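You operate a simulated robot arm through the tools that you are given. There is no shell and no other tool. Be economical: measure what you need, move in short steps, check, and stop when the job is done.

Carry out the task below with a simulated robot arm. There is one attempt and no reset: what you move stays moved.

TASK
Turn the turntable half round, fill the board's mark box with the grey chalk and turn it back.
Fine: lamp on first and off last; the chalk goes back. A coat counts when it lies all over at full strength: go over it till it gets no stronger.

Only the result counts: the job must be done as asked and must still hold three seconds after the hand-in. Knocking over, shifting, dropping, spilling or breaking anything else fails it.

THE ROBOT
A 7-joint arm with a two-finger parallel gripper, fixed in place. Base frame: the origin is at the foot of the arm, x ahead of it, y to its left, z up; the work surface is at about z = 850. Lengths are in mm, angles in rad, forces in N, time in s.
With the tool pointing down near the work surface it reaches from about 240 to 680 mm from the base axis. Its first joint turns from -1.152 to 1.152 rad. Payload 2.4 kg.
Tool frame: the origin (TCP) lies between the finger pads and is the grasp point; the fingertips stand 30 mm ahead of it; z points along the fingers, y is the line along which they close. Largest opening 94 mm; finger width 28, thickness 10; the body of the gripper, 50 by 96 mm, starts 55 mm behind the TCP.
Orientation is told as [roll, pitch, yaw] about the base's x, y, z axes, in that order, counted from this pose: with the fingers straight down and closing along the base's y, the tool's x points along the base's -x, its y along +y and its z along -z.

THE INTERFACE
- The arm moves only by the tool move_arm. Its argument "moves" is a list of rows, each an object of numbers (a shift or turn left out is 0, a gripper value left out holds the last): "tx", "ty", "tz": the shift along the tool's x, y, z in cm; "wx", "wy", "wz": the turn, a rotation vector about the tool's x, y, z in rad; "claw": the gripper command, from -1 (fully open) to 1 (shut), values between in proportion. In form: [{"tx": .., "ty": .., "tz": .., "wx": .., "wy": .., "wz": .., "claw": ..}, ...]. A call has 1 to 8 rows; each row is the pose to reach, as a shift and turn from the pose commanded when the call began, along the tool's axes at that moment. Each row takes 0.2 s and may step no farther than 50 mm and 0.15 rad from the row before; otherwise, or with a gripper value out of range, the whole call is refused. Where a pose cannot be reached the arm comes as near as it can. A force on the tool above 40 N (or 10 N above the force at the start of the call, whichever is more), or a blocked arm, ends the call early, and 0.2 s more pass. Each finger travels about 153 mm/s and halts on what it meets, pressing with about 24 N; the grip force reading is that of the motor and also rises with nothing between the fingers. The clock runs only during rows and for 0.2 s after the last one: add rows that repeat a pose to give the fingers time. The reply holds the time, the measured pose of the TCP, the force on the tool along the base axes, the opening and the grip force, in the units named above and with some noise, with the torque about the TCP (base axes, N m) and any sound that the robot's microphone picked up, and new pictures: "pictures" is both (left out), scene, wrist or none.
- Cameras (640 x 400 px; columns grow to the right, rows downward): "scene" is fixed at [16.4, 454.7, 1455.6]; the picture's right is [-0.92, -0.39, 0.00], its down [-0.18, 0.43, -0.88] and it looks along [0.34, -0.81, -0.47] (base axes); focal length 325 px, centre (320, 200). "wrist" rides on the gripper at [76, 14, -102] in the tool frame; the picture's right is [-0.18, 0.98, 0.00], its down [-0.75, -0.14, -0.64] and it looks along [-0.63, -0.12, 0.77] (tool axes); focal length 243 px, centre (320, 200). There is no depth. A picture from a camera that has moved, and an enlarged one, comes with that camera's place and axes in the base frame and with its lens.
- close_up(camera, box): a new picture of the part [left, top, right, bottom] of that camera's present view, enlarged. No time passes.
- close_job(): hands the job in; it is judged then, once.

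Go step by step. Nothing tells you positions but the pictures and the camera data: compare them with the known pose of the tool, close in by small moves and look again before you grip or let go. The budget is 120 turns and 200 pictures, counting those below and the enlarged ones. Unless the task says otherwise, let go and move clear before handing in, and close with one line.

The tools are called after "Call:" as name(argument=value, ...) on one line, values as JSON. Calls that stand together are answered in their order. move_arm: Moves the arm, as the interface text tells. Its arguments: {"type":"object","properties":{"moves":{"type":"array"},"pictures":{"type":"string","enum":["both","scene","wrist","none"]}},"required":["moves"]} The other tools are called the same way: close_up (camera, box) takes an enlarged picture of a part of a camera's view; close_job () hands the job in.

At the start:

```text
time_s: 0.0
tool_pos: [433.6, -75.1, 1183.2]
ee_rot: [-0.002, 0.001, 0.0]
ft_force: [-0.2, 0.3, 0.1]
ft_torque: [-0.02, 0.03, -0.02]
gripper_width: 93.8
grasp_force: 0.1
```

scene: 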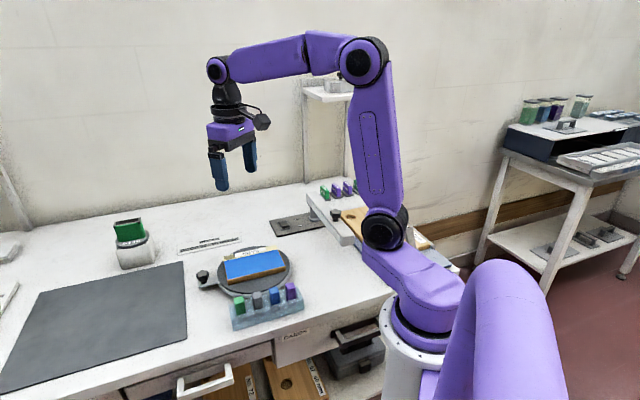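
wrist: 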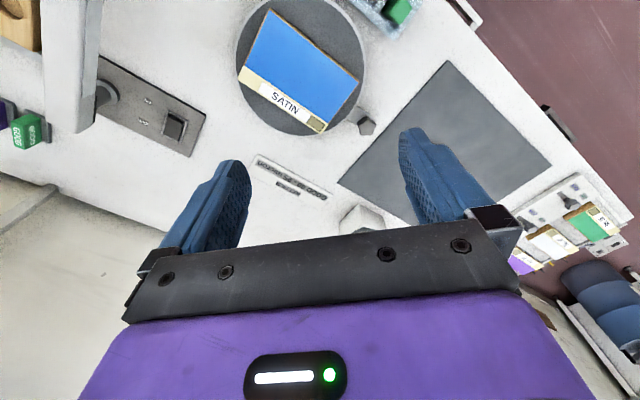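

I see a turntable with a blue board labelled SATIN, a chalk rack in front of it, and a panel with a switch behind it. I'll take enlarged pictures first.

Call:
close_up(camera="scene", box=[180, 220, 340, 340])

Call:
close_up(camera="wrist", box=[220, 0, 440, 140])

Call:
close_up(camera="wrist", box=[0, 30, 220, 170])

Call:
close_up(camera="scene", box=[250, 70, 410, 250])

```text
3.33 times, centred on (260, 280) of scene
camera zoom: at [16.4, 454.7, 1455.6], right [-0.92, -0.39, 0.0], down [-0.18, 0.43, -0.88], along [0.34, -0.81, -0.47], focal length 1083 px, centre (520, -67)
```

zoom: 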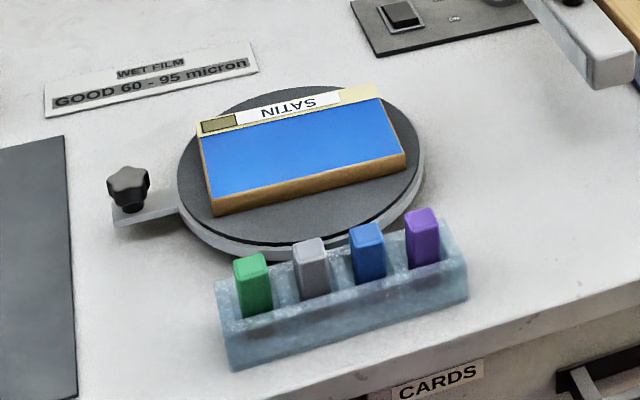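

```text
2.86 times, centred on (330, 70) of wrist
camera zoom: at [358.8, -60.3, 1286.7], right [0.18, 0.98, 0.0], down [0.75, -0.14, 0.64], along [0.63, -0.12, -0.77], focal length 693 px, centre (291, 571)
```

zoom: 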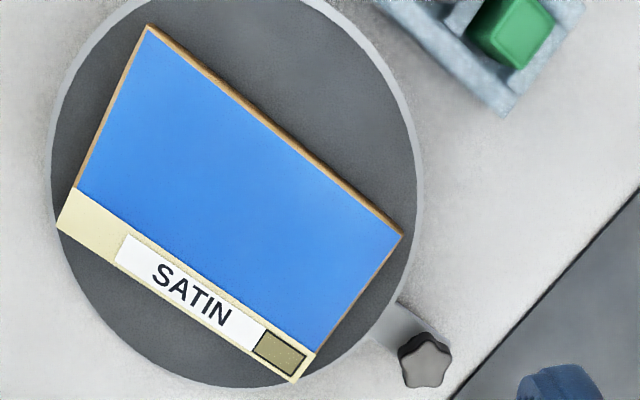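

```text
2.86 times, centred on (110, 100) of wrist
camera zoom: at [358.8, -60.3, 1286.7], right [0.18, 0.98, 0.0], down [0.75, -0.14, 0.64], along [0.63, -0.12, -0.77], focal length 693 px, centre (920, 486)
```

zoom: 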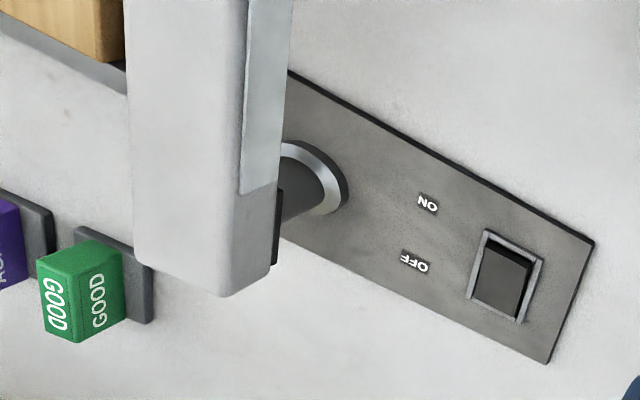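

```text
2.22 times, centred on (330, 160) of scene
camera zoom: at [16.4, 454.7, 1455.6], right [-0.92, -0.39, 0.0], down [-0.18, 0.43, -0.88], along [0.34, -0.81, -0.47], focal length 722 px, centre (298, 289)
```

zoom: 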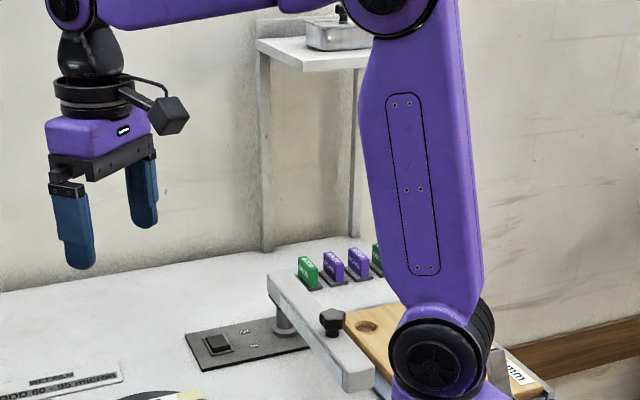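

The switch panel is near (490,-355), the turntable centre near (433,-108) with its handle knob near (541,-18), and the chalk rack near (350,-18). I'll look closer at the switch and knob.

Call:
close_up(camera="scene", box=[262, 205, 342, 255])

Call:
close_up(camera="scene", box=[190, 240, 300, 310])

Call:
move_arm(moves=[{"ty": -4.5, "tx": -0.5, "claw": -0.5}, {"ty": -9, "tx": -0.5, "claw": 0}, {"ty": -13.5, "tx": -0.5, "claw": 1}, {"ty": -18, "tx": -0.5}, {"ty": -22, "tx": -0.5, "tz": 2}, {"ty": -22, "tx": -0.5, "tz": 6}, {"ty": -22, "tx": -0.5, "tz": 10}])

```text
8.00 times, centred on (302, 230) of scene
camera zoom: at [16.4, 454.7, 1455.6], right [-0.92, -0.39, 0.0], down [-0.18, 0.43, -0.88], along [0.34, -0.81, -0.47], focal length 2598 px, centre (464, -40)
```

zoom: 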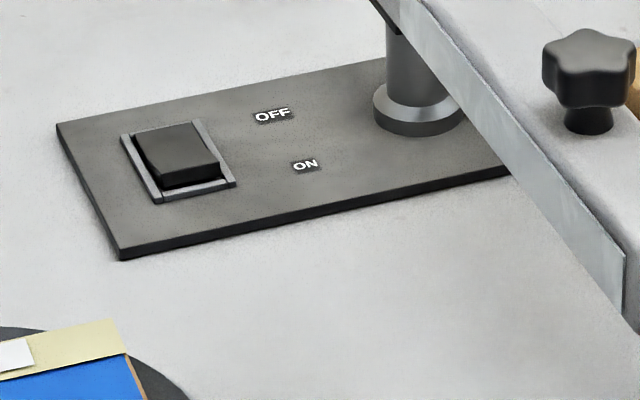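

```text
5.71 times, centred on (245, 275) of scene
camera zoom: at [16.4, 454.7, 1455.6], right [-0.92, -0.39, 0.0], down [-0.18, 0.43, -0.88], along [0.34, -0.81, -0.47], focal length 1856 px, centre (749, -229)
```

zoom: 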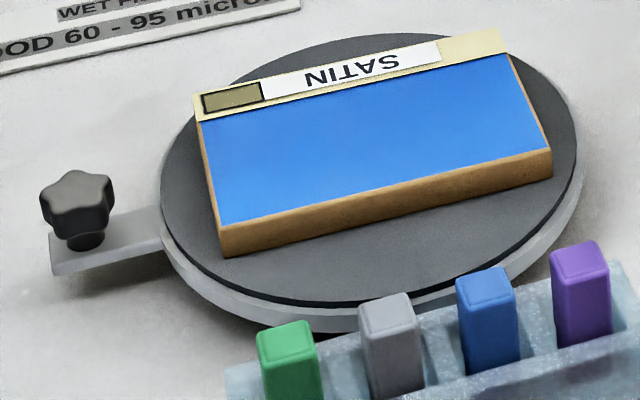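

```text
time_s: 1.6
tool_pos: [442.6, -295.2, 1083.3]
ee_rot: [0.0, -0.001, 0.003]
ft_force: [-0.9, -0.9, -0.6]
ft_torque: [-0.04, 0.0, 0.01]
gripper_width: 0.1
grasp_force: 24.1
camera wrist: at [364.5, -281.4, 1186.3], right [0.18, 0.98, 0.0], down [0.75, -0.14, 0.64], along [0.63, -0.12, -0.77], focal length 243 px, centre (320, 200)
```

scene: 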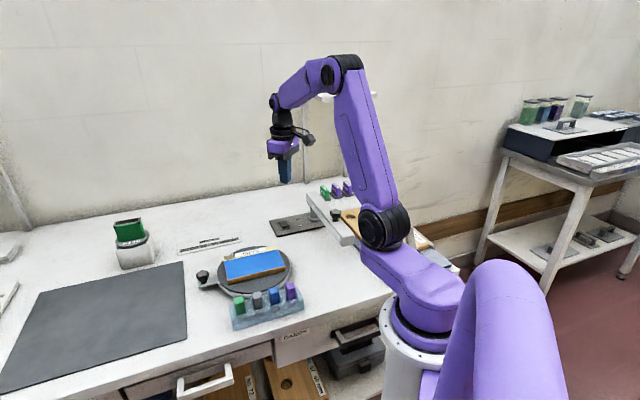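
wrist: 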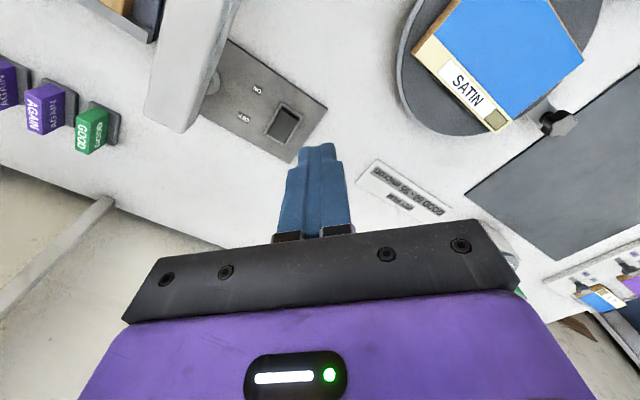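

The switch's OFF side is down and its raised ON end is near (480,-350). I'll go above that end with the fingers shut and the tool turned 45°.

Call:
move_arm(moves=[{"tx": -0.7, "ty": -1, "wz": -0.13}, {"tx": -1.4, "ty": -2, "wz": -0.26}, {"tx": -2.1, "ty": -3, "wz": -0.39}, {"tx": -2.8, "ty": -4, "tz": 3, "wz": -0.52}, {"tx": -3.5, "ty": -5, "tz": 7, "wz": -0.65}, {"tx": -3.84, "ty": -5.6, "tz": 11, "wz": -0.785}, {"tx": -3.84, "ty": -5.6, "tz": 15, "wz": -0.785}, {"tx": -3.84, "ty": -5.6, "tz": 15, "wz": -0.785}])

Call:
close_up(camera="scene", box=[252, 185, 352, 255])

```text
time_s: 3.4
tool_pos: [479.4, -351.7, 934.4]
ee_rot: [-0.001, 0.0, 0.785]
ft_force: [-0.2, -0.7, -0.8]
ft_torque: [-0.03, -0.02, 0.01]
gripper_width: 0.0
grasp_force: 24.2
camera wrist: at [414.9, -395.2, 1036.6], right [-0.57, 0.82, 0.0], down [0.63, 0.43, 0.64], along [0.53, 0.36, -0.77], focal length 243 px, centre (320, 200)
```

scene: 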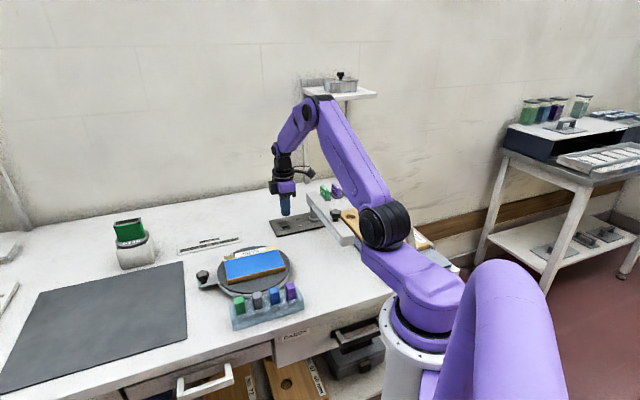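
wrist: 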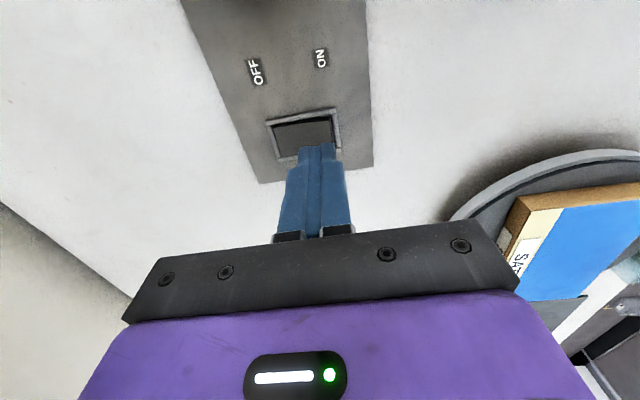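

```text
5.71 times, centred on (302, 220) of scene
camera zoom: at [16.4, 454.7, 1455.6], right [-0.92, -0.39, 0.0], down [-0.18, 0.43, -0.88], along [0.34, -0.81, -0.47], focal length 1856 px, centre (423, 86)
```

zoom: 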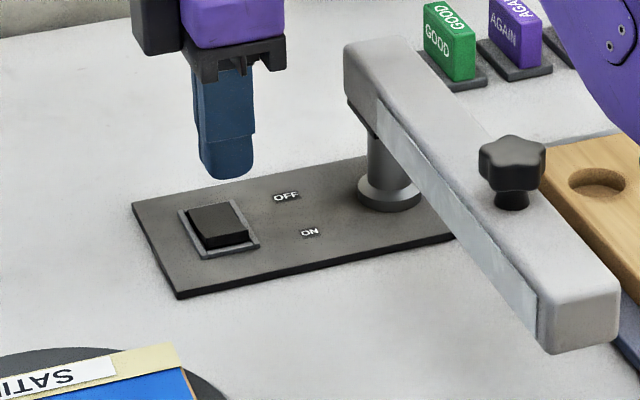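

The fingers stand above the ON half. I'll press down in small steps.

Call:
move_arm(moves=[{"ty": 0.3, "tz": 1}, {"ty": 0.3, "tz": 2}, {"ty": 0.3, "tz": 2.6}, {"ty": 0.3, "tz": 3.0}, {"ty": 0.3, "tz": 3.4}, {"ty": 0.3, "tz": 3.7}], pictures="wrist")

Call:
close_up(camera="scene", box=[252, 185, 352, 255])

```text
time_s: 4.8
tool_pos: [475.7, -347.5, 897.0]
ee_rot: [0.0, 0.0, 0.787]
ft_force: [-0.7, -0.6, 0.9]
ft_torque: [0.01, 0.05, -0.03]
gripper_width: 0.0
grasp_force: 24.0
camera wrist: at [412.1, -392.1, 1000.2], right [-0.56, 0.83, 0.0], down [0.63, 0.43, 0.64], along [0.53, 0.36, -0.77], focal length 243 px, centre (320, 200)
```

wrist: 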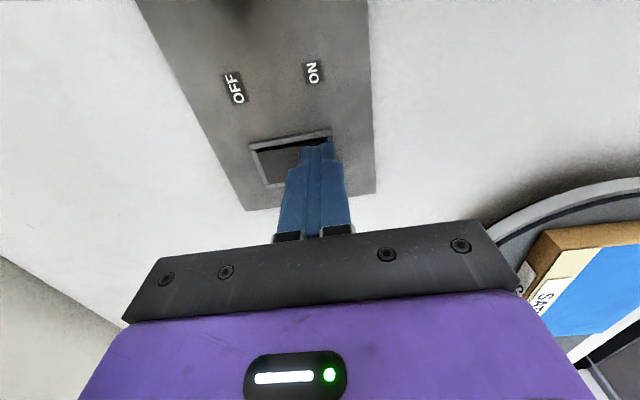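

```text
5.71 times, centred on (302, 220) of scene
camera zoom: at [16.4, 454.8, 1455.6], right [-0.92, -0.39, 0.0], down [-0.18, 0.43, -0.88], along [0.34, -0.81, -0.47], focal length 1856 px, centre (423, 86)
```

zoom: 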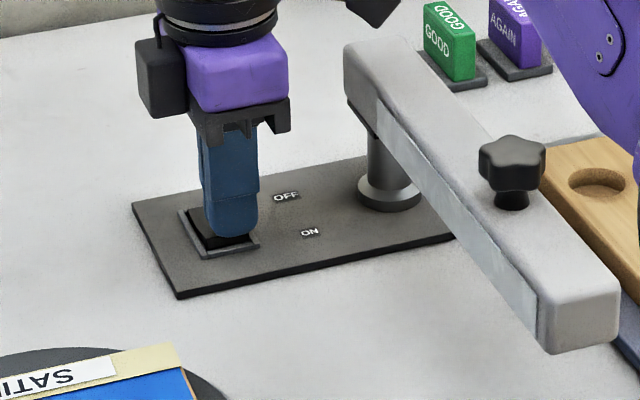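

The tips are just about touching the rocker. I'll go on pressing in 2 mm steps.

Call:
move_arm(moves=[{"tz": 0.2}, {"tz": 0.4}, {"tz": 0.6}, {"tz": 0.8}, {"tz": 1.0}], pictures="none")

Call:
close_up(camera="scene", box=[252, 185, 352, 255])

```text
time_s: 5.7
tool_pos: [476.9, -348.7, 894.1]
ee_rot: [0.0, -0.002, 0.786]
ft_force: [-5.9, 4.7, 11.1]
ft_torque: [0.07, 0.1, 0.01]
gripper_width: 0.4
grasp_force: 24.1
heard: click
stopped in row 4: the force on the tool passed its limit at 45 N (the readings are from after the stop); the commanded pose is now the measured one
```

```text
5.71 times, centred on (302, 220) of scene
camera zoom: at [16.1, 455.0, 1455.5], right [-0.92, -0.39, 0.0], down [-0.18, 0.43, -0.88], along [0.34, -0.81, -0.47], focal length 1856 px, centre (423, 86)
```

zoom: 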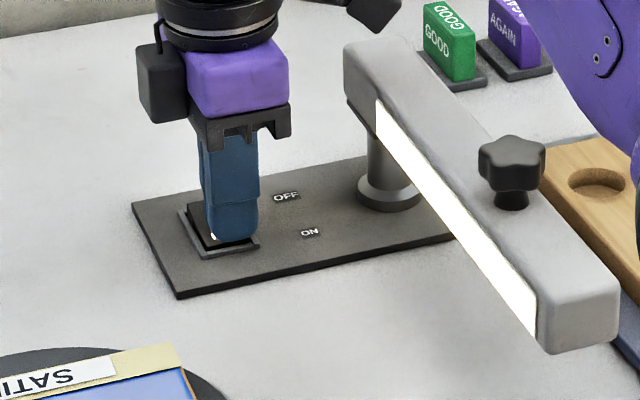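

The lamp is lit. Next I'll rise and travel to the turntable's handle knob, turning the wrist on the way.

Call:
move_arm(moves=[{"tz": -4}, {"tz": -8}, {"tz": -10, "tx": -3.6, "ty": 2.4, "wz": -0.12}, {"tz": -10, "tx": -7.6, "ty": 5.1, "wz": -0.24}, {"tz": -10, "tx": -11.6, "ty": 7.7, "wz": -0.36}, {"tz": -10, "tx": -15.6, "ty": 10.4, "wz": -0.48}, {"tz": -10, "tx": -19.6, "ty": 13, "wz": -0.6}, {"tz": -10, "tx": -23.6, "ty": 15.7, "wz": -0.72, "claw": 0.5}])

Call:
close_up(camera="scene", box=[252, 185, 352, 255])

```text
time_s: 7.5
tool_pos: [532.2, -70.3, 993.7]
ee_rot: [-0.003, 0.001, 1.505]
ft_force: [0.3, -0.3, -0.2]
ft_torque: [-0.01, -0.02, 0.01]
gripper_width: 23.4
grasp_force: 0.1
camera wrist: at [512.9, -146.6, 1096.3], right [-0.97, 0.25, 0.0], down [0.19, 0.74, 0.64], along [0.16, 0.62, -0.77], focal length 243 px, centre (320, 200)
```

scene: 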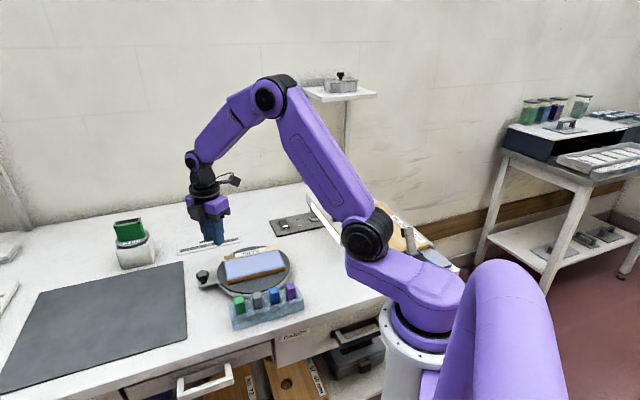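
wrist: 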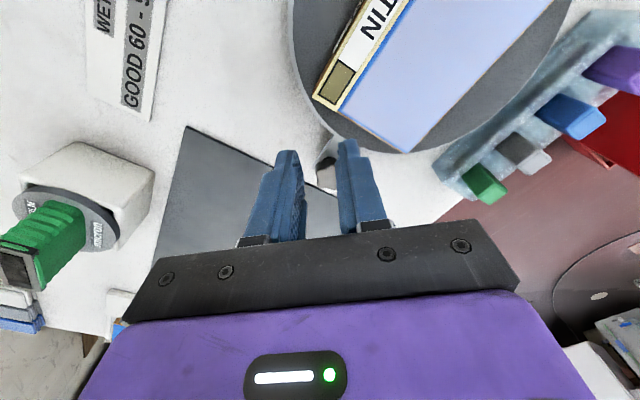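

```text
5.71 times, centred on (302, 220) of scene
camera zoom: at [16.4, 454.7, 1455.6], right [-0.92, -0.39, 0.0], down [-0.18, 0.43, -0.88], along [0.34, -0.81, -0.47], focal length 1856 px, centre (423, 86)
```

zoom: 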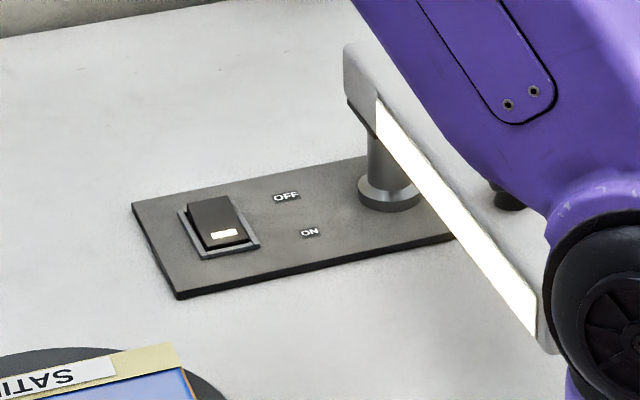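

I'll move above the knob with the fingers at about 60 mm and look again before lowering.

Call:
move_arm(moves=[{"tx": -2.8, "ty": -0.3, "claw": -0.3}, {"tx": -5.65, "ty": -0.53}, {"tx": -5.65, "ty": -0.53, "tz": 3}])

Call:
close_up(camera="scene", box=[160, 220, 260, 300])

```text
time_s: 8.3
tool_pos: [542.7, -14.8, 963.1]
ee_rot: [-0.003, 0.003, 1.506]
ft_force: [-0.4, -0.6, -0.2]
ft_torque: [0.01, -0.03, 0.01]
gripper_width: 61.1
grasp_force: 0.0
camera wrist: at [522.0, -90.9, 1066.7], right [-0.97, 0.25, 0.0], down [0.19, 0.74, 0.64], along [0.16, 0.62, -0.77], focal length 243 px, centre (320, 200)
```

scene: 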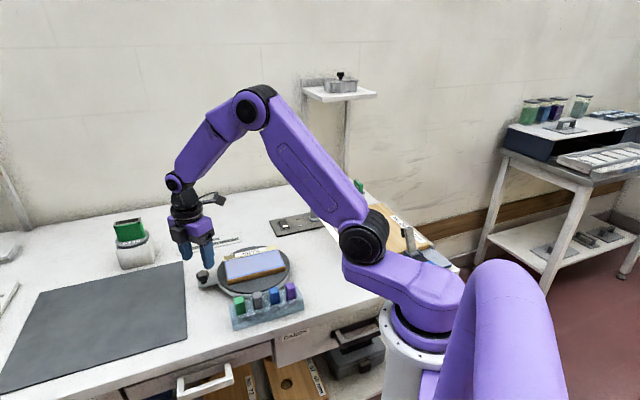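
wrist: 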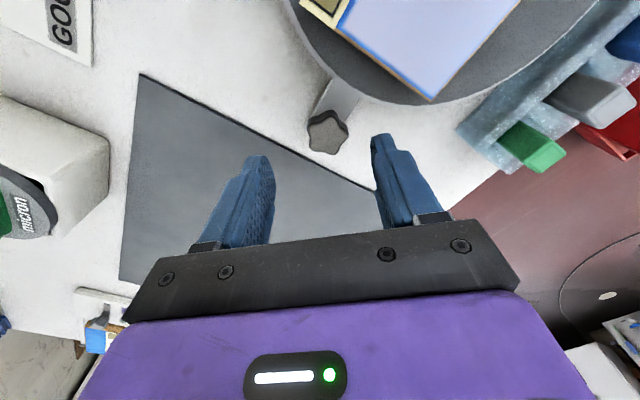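

```text
5.00 times, centred on (210, 260) of scene
camera zoom: at [16.4, 454.7, 1455.6], right [-0.92, -0.39, 0.0], down [-0.18, 0.43, -0.88], along [0.34, -0.81, -0.47], focal length 1624 px, centre (870, -100)
```

zoom: 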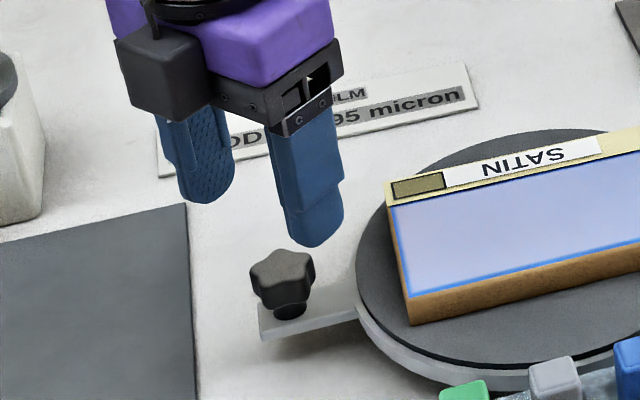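

The knob's head is near (536,-15) with its top at about z 898. I'll shift over and lower so the tips sit just above the bar, then look before gripping.

Call:
move_arm(moves=[{"ty": 0.65, "tz": 1.5}, {"ty": 0.65, "tz": 3}, {"ty": 0.65, "tz": 4.3}, {"ty": 0.65, "tz": 4.9}, {"ty": 0.65, "tz": 5.3}], pictures="wrist")

Call:
close_up(camera="scene", box=[160, 220, 260, 300])

```text
time_s: 9.5
tool_pos: [536.7, -14.0, 911.4]
ee_rot: [-0.004, 0.002, 1.505]
ft_force: [-0.2, -0.7, 14.5]
ft_torque: [-0.13, 0.51, -0.01]
gripper_width: 60.9
grasp_force: 0.1
camera wrist: at [516.1, -89.6, 1013.1], right [-0.97, 0.25, 0.0], down [0.19, 0.74, 0.64], along [0.16, 0.62, -0.77], focal length 243 px, centre (320, 200)
```

wrist: 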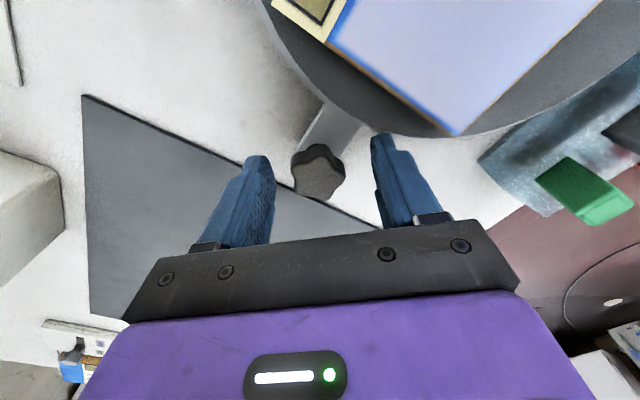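

```text
5.00 times, centred on (210, 260) of scene
camera zoom: at [16.2, 454.7, 1455.6], right [-0.92, -0.39, 0.0], down [-0.18, 0.43, -0.88], along [0.34, -0.81, -0.47], focal length 1624 px, centre (870, -100)
```

zoom: 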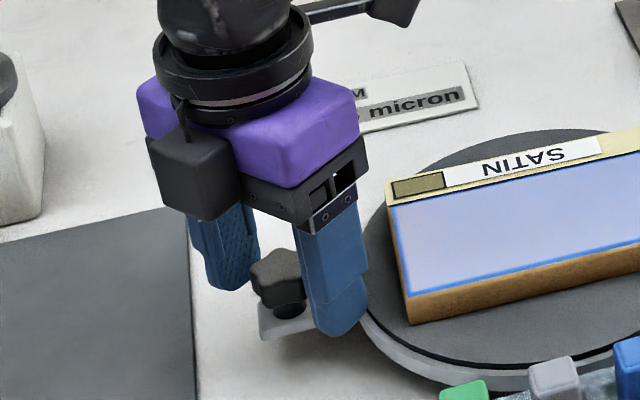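

A finger touches the bar, so I'll raise 3 mm and close on the knob's head.

Call:
move_arm(moves=[{"tz": -0.25}, {"tz": -0.25, "claw": 0.3}, {"tz": -0.25, "claw": 1}, {"tz": -0.25}, {"tz": -0.25}], pictures="wrist")

Call:
close_up(camera="scene", box=[160, 220, 260, 300])

```text
time_s: 10.7
tool_pos: [538.5, -14.3, 911.0]
ee_rot: [-0.005, 0.0, 1.504]
ft_force: [19.9, 0.5, -13.9]
ft_torque: [0.04, 0.05, -0.34]
gripper_width: 29.4
grasp_force: 44.9
camera wrist: at [516.7, -89.5, 1014.7], right [-0.97, 0.25, -0.01], down [0.19, 0.74, 0.64], along [0.16, 0.62, -0.77], focal length 243 px, centre (320, 200)
```

wrist: 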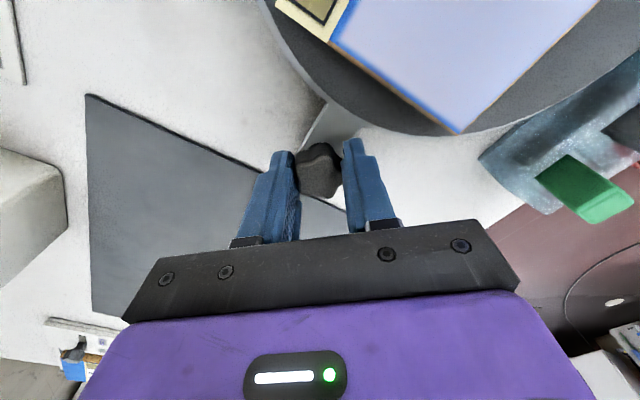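

```text
5.00 times, centred on (210, 260) of scene
camera zoom: at [17.2, 454.7, 1455.6], right [-0.92, -0.39, 0.0], down [-0.18, 0.43, -0.88], along [0.34, -0.81, -0.47], focal length 1624 px, centre (870, -100)
```

zoom: 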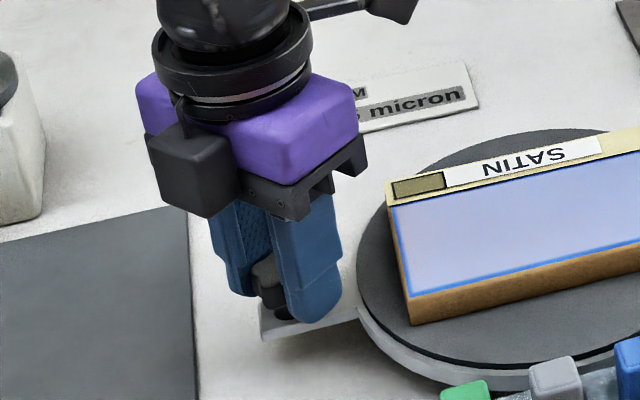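

The knob is held, but the arm is stiff, so I'll loosen the fingers into a cage of about 38 mm and drag the knob clockwise. That way carries the handle away from the chalk rack.

Call:
move_arm(moves=[{"claw": 0.2}, {"ty": -0.33, "claw": 0.2}, {"tx": 0.75, "ty": -1.05, "wz": 0.075}, {"tx": 1.53, "ty": -1.67, "wz": 0.15}, {"tx": 2.4, "ty": -2.25, "wz": 0.225}, {"tx": 3.27, "ty": -2.75, "wz": 0.3}, {"tx": 5.15, "ty": -3.57, "wz": 0.45}])

Call:
close_up(camera="scene", box=[160, 210, 310, 310])

```text
time_s: 12.3
tool_pos: [565.0, -68.9, 911.6]
ee_rot: [-0.001, 0.001, 1.053]
ft_force: [-0.1, -0.8, -0.5]
ft_torque: [-0.02, -0.02, 0.04]
gripper_width: 38.1
grasp_force: 0.4
camera wrist: at [515.1, -128.6, 1014.8], right [-0.76, 0.65, 0.0], down [0.49, 0.59, 0.64], along [0.42, 0.49, -0.77], focal length 243 px, centre (320, 200)
```

scene: 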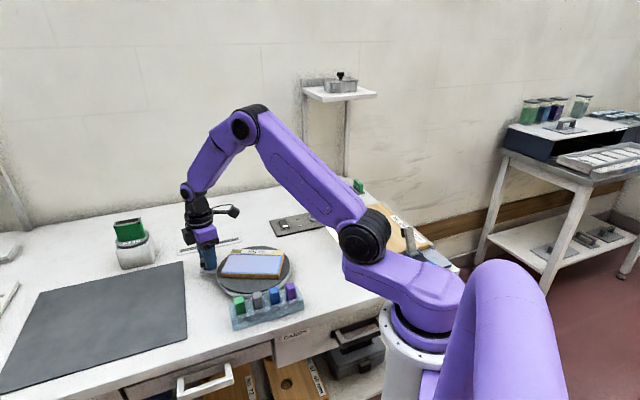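
wrist: 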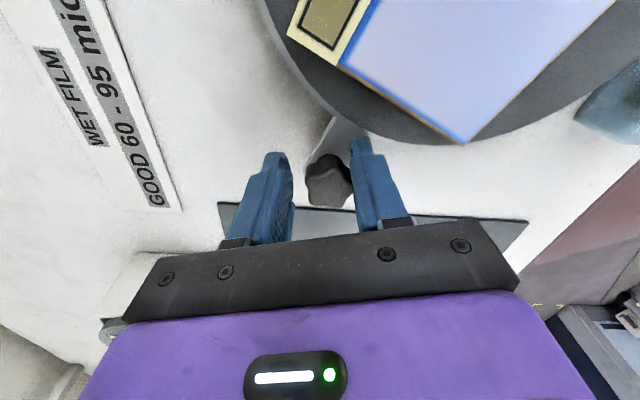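

```text
4.00 times, centred on (235, 260) of scene
camera zoom: at [16.4, 454.8, 1455.6], right [-0.92, -0.39, 0.0], down [-0.18, 0.43, -0.88], along [0.34, -0.81, -0.47], focal length 1299 px, centre (660, -40)
```

zoom: 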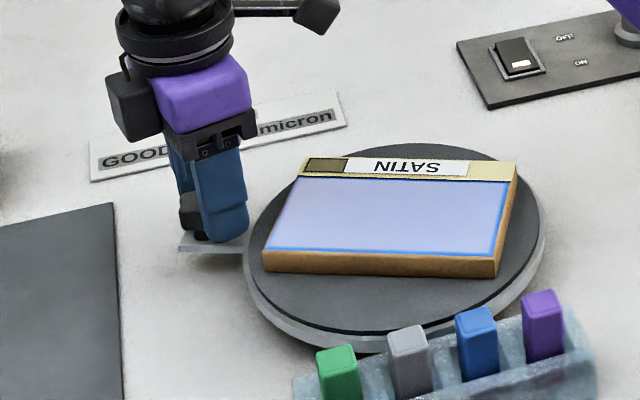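

The table follows easily. I'll carry on round the arc.

Call:
move_arm(moves=[{"tx": 1.55, "ty": -1.28, "wz": 0.15}, {"tx": 3.28, "ty": -2.32, "wz": 0.3}, {"tx": 5.13, "ty": -3.08, "wz": 0.45}, {"tx": 7.08, "ty": -3.56, "wz": 0.6}, {"tx": 9.08, "ty": -3.75, "wz": 0.75}, {"tx": 11.09, "ty": -3.63, "wz": 0.9}, {"tx": 13.06, "ty": -3.22, "wz": 1.05}])

Call:
close_up(camera="scene", box=[180, 210, 330, 310])

```text
time_s: 13.9
tool_pos: [531.5, -199.2, 911.9]
ee_rot: [0.001, -0.001, 0.0]
ft_force: [0.1, -0.1, -0.2]
ft_torque: [0.06, -0.01, -0.01]
gripper_width: 37.6
grasp_force: 0.0
camera wrist: at [453.8, -185.3, 1015.0], right [0.18, 0.98, 0.0], down [0.75, -0.14, 0.64], along [0.63, -0.12, -0.77], focal length 243 px, centre (320, 200)
```

scene: 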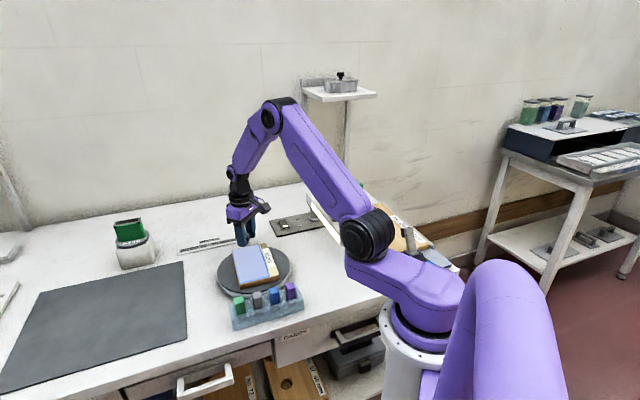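
wrist: 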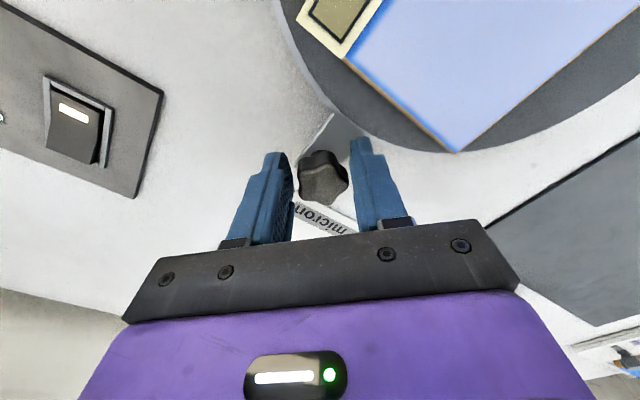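

```text
4.00 times, centred on (255, 260) of scene
camera zoom: at [16.4, 454.7, 1455.6], right [-0.92, -0.39, 0.0], down [-0.18, 0.43, -0.88], along [0.34, -0.81, -0.47], focal length 1299 px, centre (580, -40)
```

zoom: 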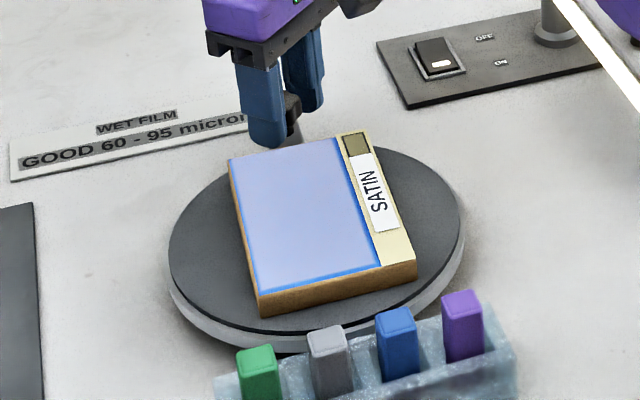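

The handle is now about halfway, and I take the centre to be (435,-101) with a radius of 136. I'll continue.

Call:
move_arm(moves=[{"tx": 1.89, "ty": -1.3, "wz": 0.15}, {"tx": 3.64, "ty": -2.33, "wz": 0.3}, {"tx": 5.52, "ty": -3.1, "wz": 0.45}, {"tx": 7.5, "ty": -3.57, "wz": 0.6}, {"tx": 9.52, "ty": -3.74, "wz": 0.75}, {"tx": 11.55, "ty": -3.61, "wz": 0.9}, {"tx": 13.54, "ty": -3.17, "wz": 1.05}])

Call:
close_up(camera="scene", box=[200, 200, 350, 300])

```text
time_s: 15.5
tool_pos: [394.9, -230.8, 911.4]
ee_rot: [0.002, -0.003, -1.048]
ft_force: [1.0, 1.0, -0.9]
ft_torque: [0.01, -0.02, -0.02]
gripper_width: 38.4
grasp_force: 0.2
camera wrist: at [368.6, -157.7, 1013.7], right [0.94, 0.33, 0.0], down [0.25, -0.72, 0.64], along [0.21, -0.61, -0.76], focal length 243 px, centre (320, 200)
```

scene: 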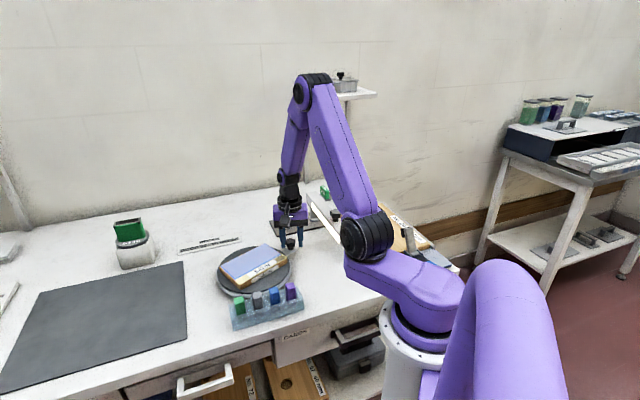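
wrist: 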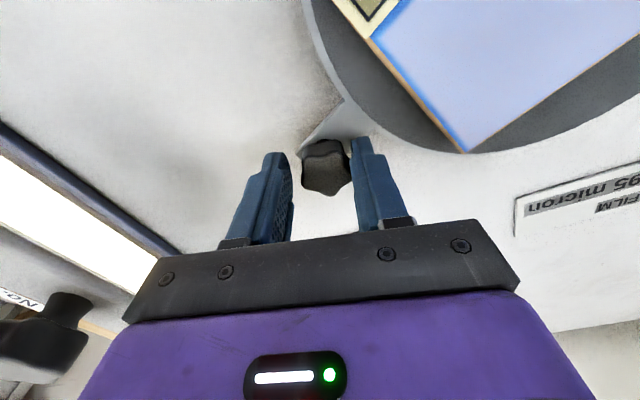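

```text
4.00 times, centred on (275, 250) of scene
camera zoom: at [16.4, 454.7, 1455.6], right [-0.92, -0.39, 0.0], down [-0.18, 0.43, -0.88], along [0.34, -0.81, -0.47], focal length 1299 px, centre (500, 0)
```

zoom: 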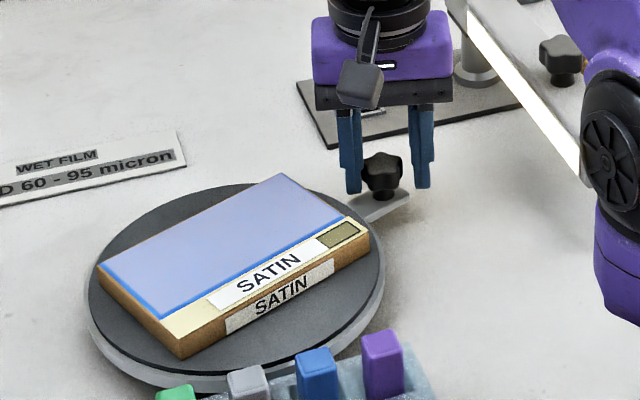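

The way ahead is clear. I'll do the last third of the half turn, then close on the knob to settle it.

Call:
move_arm(moves=[{"tx": 1.54, "ty": -1.22, "wz": 0.15}, {"tx": 3.3, "ty": -2.26, "wz": 0.3}, {"tx": 5.18, "ty": -3.02, "wz": 0.45}, {"tx": 6.96, "ty": -3.46, "wz": 0.585}, {"tx": 6.96, "ty": -3.46, "wz": 0.585, "claw": 0.6}, {"tx": 6.96, "ty": -3.46, "wz": 0.585, "claw": 0.6}])

Call:
close_up(camera="scene", box=[200, 210, 350, 310])

```text
time_s: 16.6
tool_pos: [347.4, -192.0, 915.1]
ee_rot: [0.043, -0.031, -1.618]
ft_force: [41.4, 3.5, -3.1]
ft_torque: [-0.51, -0.32, 0.16]
gripper_width: 41.8
grasp_force: 20.3
stopped in row 5: the force on the tool passed its limit at 49 N (the readings are from after the stop); the commanded pose is now the measured one
camera wrist: at [359.9, -114.5, 1016.4], right [0.97, -0.23, 0.05], down [-0.2, -0.72, 0.66], along [-0.12, -0.65, -0.75], focal length 243 px, centre (320, 200)
```

scene: 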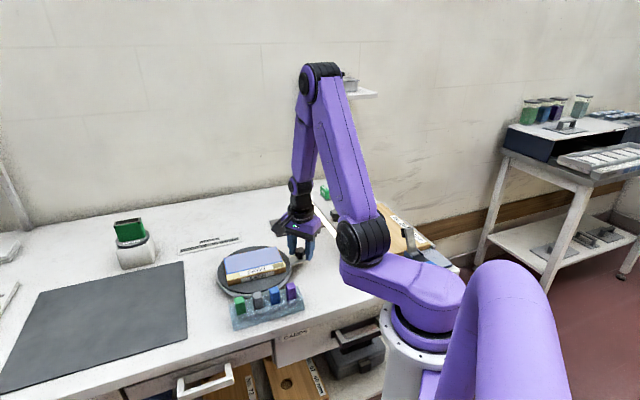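
wrist: 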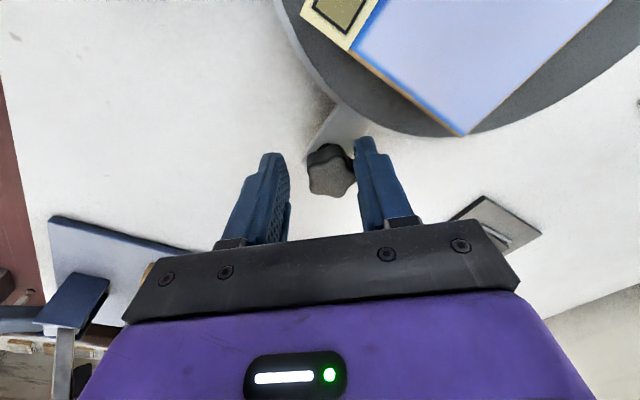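

```text
4.00 times, centred on (275, 260) of scene
camera zoom: at [17.5, 454.8, 1455.6], right [-0.92, -0.39, 0.0], down [-0.18, 0.43, -0.88], along [0.34, -0.81, -0.47], focal length 1299 px, centre (500, -40)
```

zoom: 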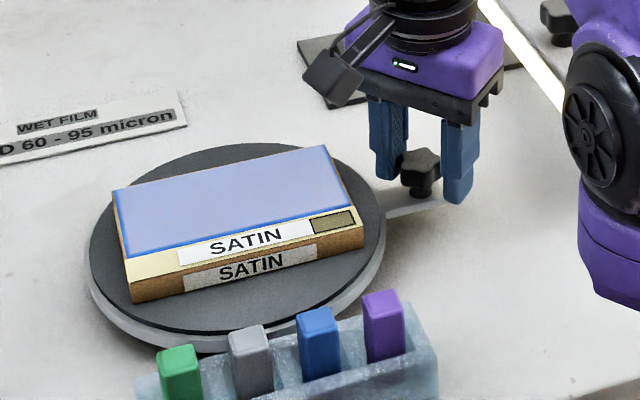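

The board reads as turned by 180° within about a degree, and the table met a stop, so the half turn is done. I'll open, straighten the tool and rise.

Call:
move_arm(moves=[{"ty": 0.2, "claw": 0.2}, {"ty": 0.2, "claw": -0.2}, {"ty": 0.3, "claw": -0.3, "wx": 0.043, "wy": 0.031}, {"ty": 0.3, "tz": -3, "wx": 0.043, "wy": 0.031}, {"ty": 0.3, "tz": -7, "wx": 0.043, "wy": 0.031}, {"ty": 0.3, "tz": -11, "wx": 0.043, "wy": 0.031}])

Call:
close_up(camera="scene", box=[200, 210, 350, 310])

```text
time_s: 18.0
tool_pos: [339.9, -190.2, 1023.1]
ee_rot: [-0.018, 0.014, -1.627]
ft_force: [-0.4, -0.3, -0.1]
ft_torque: [0.02, -0.03, 0.02]
gripper_width: 61.3
grasp_force: 0.1
camera wrist: at [359.2, -116.3, 1128.0], right [0.97, -0.24, -0.02], down [-0.17, -0.75, 0.63], along [-0.17, -0.61, -0.77], focal length 243 px, centre (320, 200)
```

scene: 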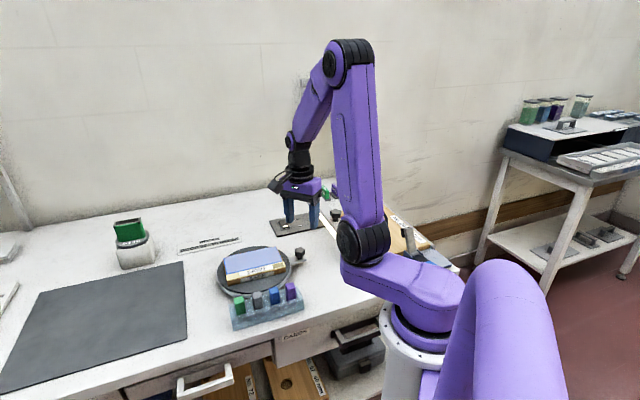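
wrist: 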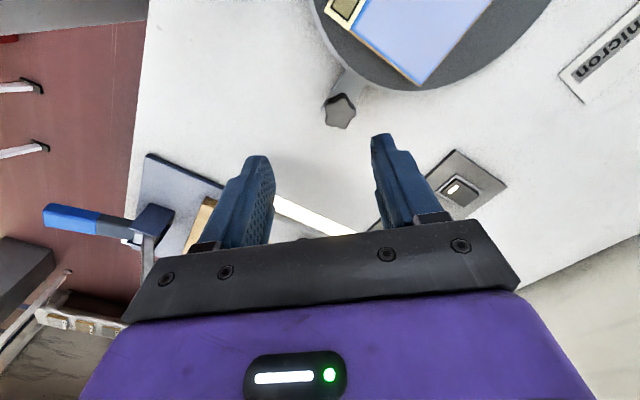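

```text
4.00 times, centred on (275, 260) of scene
camera zoom: at [16.4, 454.7, 1455.6], right [-0.92, -0.39, 0.0], down [-0.18, 0.43, -0.88], along [0.34, -0.81, -0.47], focal length 1299 px, centre (500, -40)
```

zoom: 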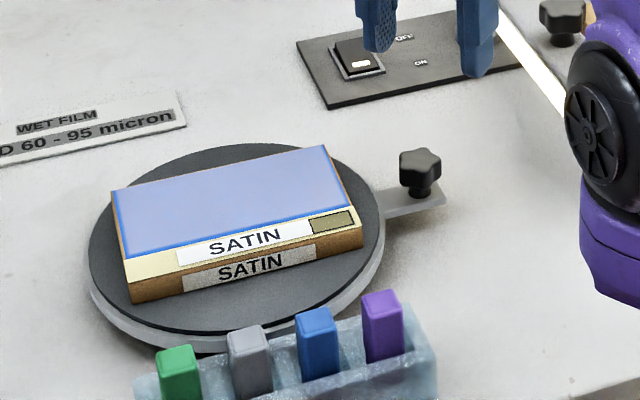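

The table is turned and the handle is free. Next I'll go to the grey chalk, near (361,1) with its top at about z 915, turning the wrist to 46° so the fingers close across the rack.

Call:
move_arm(moves=[{"tx": 2.4, "ty": 0.1, "wz": -0.15}, {"tx": 4.8, "ty": 0.3, "wz": -0.3}, {"tx": 7.2, "ty": 0.4, "wz": -0.45}, {"tx": 9.6, "ty": 0.5, "wz": -0.6}, {"tx": 12, "ty": 0.6, "wz": -0.75}, {"tx": 14.4, "ty": 0.8, "wz": -0.9}, {"tx": 16.8, "ty": 0.9, "wz": -1.05}, {"tx": 19.2, "ty": 1.0, "wz": -1.2}], pictures="none")

Call:
move_arm(moves=[{"wz": -0.15}, {"wz": -0.3}, {"wz": -0.45}, {"wz": -0.6}, {"wz": -0.75}, {"wz": -0.9}, {"wz": -1.05}, {"wz": -1.2}])

Call:
close_up(camera="wrist", box=[240, 80, 400, 220])

Call:
close_up(camera="scene", box=[200, 230, 330, 330])

```text
time_s: 19.8
tool_pos: [359.8, 4.1, 1027.9]
ee_rot: [0.005, 0.021, -0.423]
ft_force: [0.9, -0.2, 1.0]
ft_torque: [-0.02, 0.03, -0.04]
gripper_width: 61.0
grasp_force: 0.1
```

```text
time_s: 21.6
tool_pos: [360.6, 1.5, 1025.8]
ee_rot: [0.021, 0.0, 0.776]
ft_force: [-0.2, 0.3, -0.2]
ft_torque: [-0.01, 0.03, 0.0]
gripper_width: 61.1
grasp_force: 0.0
camera wrist: at [297.3, -43.0, 1129.6], right [-0.56, 0.83, 0.02], down [0.65, 0.42, 0.64], along [0.52, 0.37, -0.77], focal length 243 px, centre (320, 200)
```

scene: 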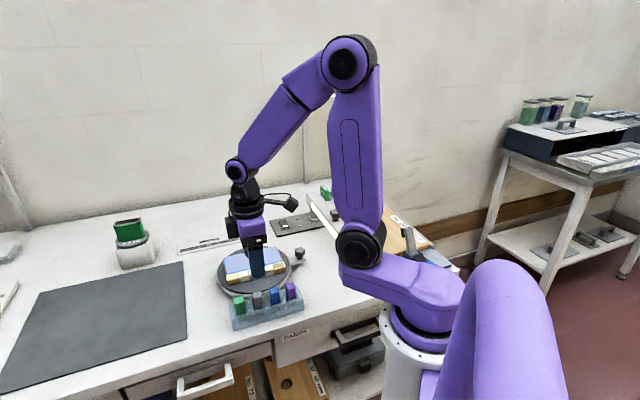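
wrist: 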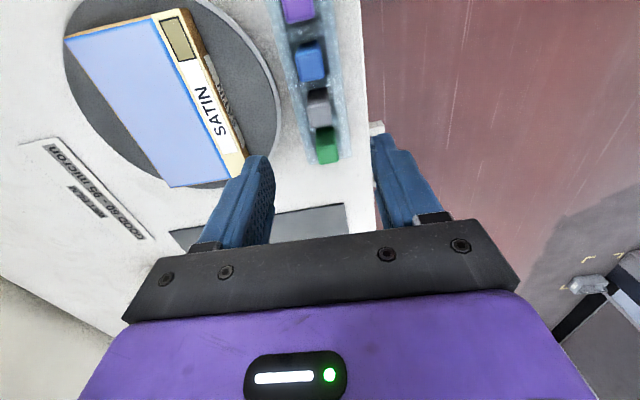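

```text
2.86 times, centred on (320, 150) of wrist
camera zoom: at [297.3, -43.0, 1129.6], right [-0.56, 0.83, 0.02], down [0.65, 0.42, 0.64], along [0.52, 0.37, -0.77], focal length 693 px, centre (320, 343)
```

zoom: 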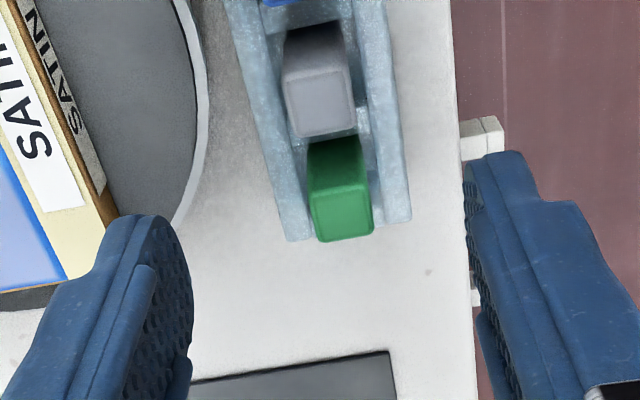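

```text
4.00 times, centred on (265, 280) of scene
camera zoom: at [16.4, 454.7, 1455.6], right [-0.92, -0.39, 0.0], down [-0.18, 0.43, -0.88], along [0.34, -0.81, -0.47], focal length 1299 px, centre (540, -120)
```

zoom: 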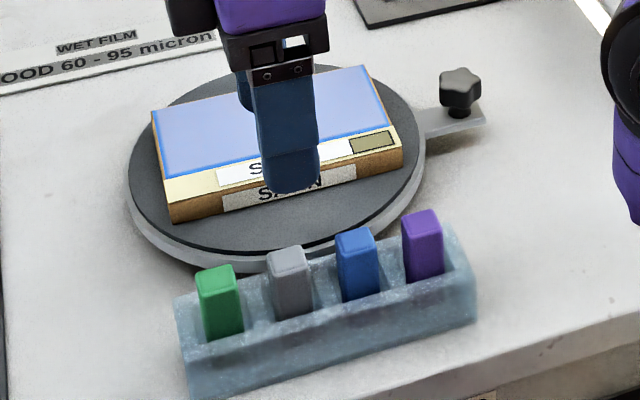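

The grey chalk is near (360,5) with its top at about z 921. I'll lower over it and check before gripping.

Call:
move_arm(moves=[{"tx": -0.17, "ty": 0.32, "wx": 0.02, "wz": -0.01}, {"tx": -0.17, "ty": 0.32, "wx": 0.02, "wz": -0.01, "tz": 4}, {"tx": -0.17, "ty": 0.32, "wx": 0.02, "wz": -0.01, "tz": 8}, {"tx": -0.17, "ty": 0.32, "wx": 0.02, "wz": -0.01, "tz": 8}], pictures="wrist")

Call:
close_up(camera="wrist", box=[240, 80, 400, 220])

Call:
close_up(camera="scene", box=[200, 230, 330, 330])

```text
time_s: 22.6
tool_pos: [358.1, 7.7, 945.7]
ee_rot: [0.002, 0.001, 0.785]
ft_force: [-0.1, -0.2, 0.8]
ft_torque: [-0.01, 0.01, -0.01]
gripper_width: 61.0
grasp_force: 0.1
camera wrist: at [293.6, -36.7, 1048.8], right [-0.56, 0.83, 0.0], down [0.64, 0.43, 0.64], along [0.53, 0.36, -0.77], focal length 243 px, centre (320, 200)
```

wrist: 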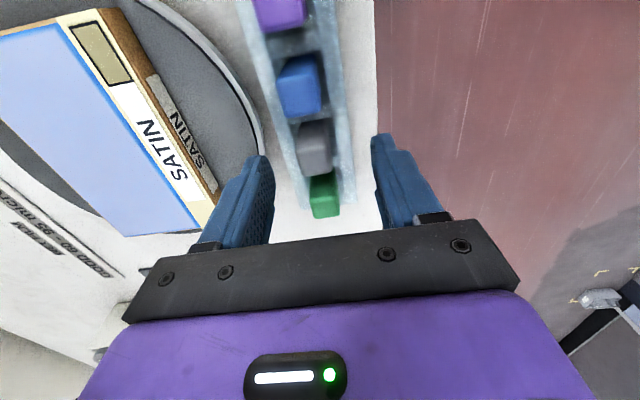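

```text
2.86 times, centred on (320, 150) of wrist
camera zoom: at [293.6, -36.7, 1048.8], right [-0.56, 0.83, 0.0], down [0.64, 0.43, 0.64], along [0.53, 0.36, -0.77], focal length 693 px, centre (320, 343)
```

zoom: 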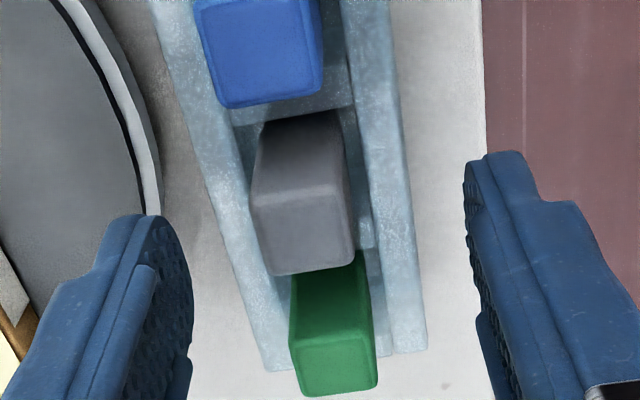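

```text
4.00 times, centred on (265, 280) of scene
camera zoom: at [16.4, 454.7, 1455.6], right [-0.92, -0.39, 0.0], down [-0.18, 0.43, -0.88], along [0.34, -0.81, -0.47], focal length 1299 px, centre (540, -120)
```

zoom: 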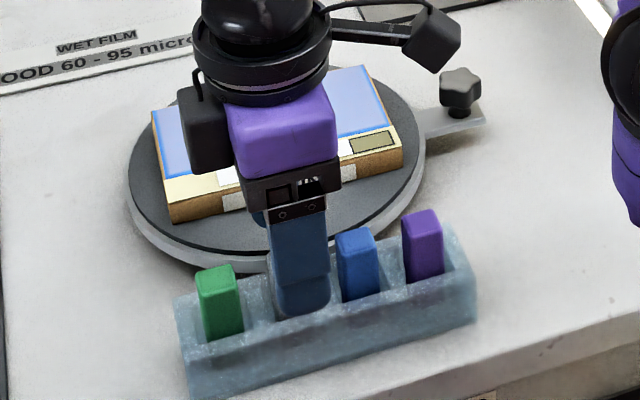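

The chalk sits about 3 mm off to one side of the finger midline. I'll shift, lower so the tips are just above the rack walls, and look.

Call:
move_arm(moves=[{"tx": 0.1, "ty": -0.3, "tz": 0.7}, {"tx": 0.1, "ty": -0.3, "tz": 1.4}, {"tx": 0.1, "ty": -0.3, "tz": 2.0}, {"tx": 0.1, "ty": -0.3, "tz": 2.2}], pictures="wrist")

Call:
close_up(camera="scene", box=[230, 250, 310, 330])

```text
time_s: 23.6
tool_pos: [358.9, 4.5, 924.2]
ee_rot: [0.002, 0.001, 0.785]
ft_force: [-0.5, 0.0, -0.2]
ft_torque: [0.0, 0.03, -0.02]
gripper_width: 61.0
grasp_force: 0.0
camera wrist: at [294.6, -40.2, 1027.3], right [-0.56, 0.83, 0.0], down [0.64, 0.43, 0.64], along [0.53, 0.36, -0.77], focal length 243 px, centre (320, 200)
```

wrist: 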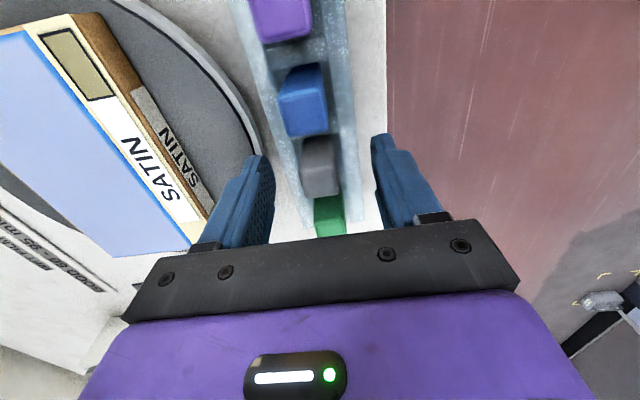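

```text
5.00 times, centred on (270, 290) of scene
camera zoom: at [16.4, 454.7, 1455.6], right [-0.92, -0.39, 0.0], down [-0.18, 0.43, -0.88], along [0.34, -0.81, -0.47], focal length 1624 px, centre (570, -250)
```

zoom: 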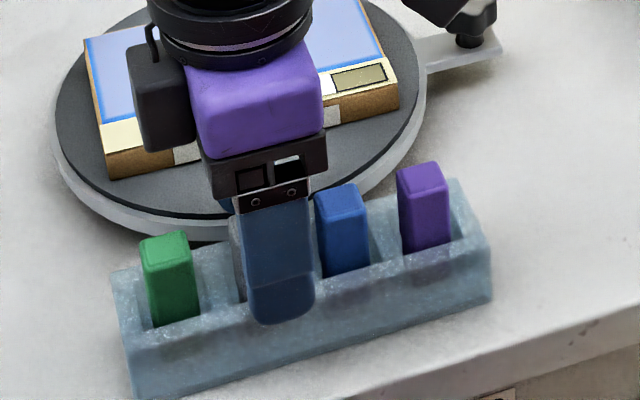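

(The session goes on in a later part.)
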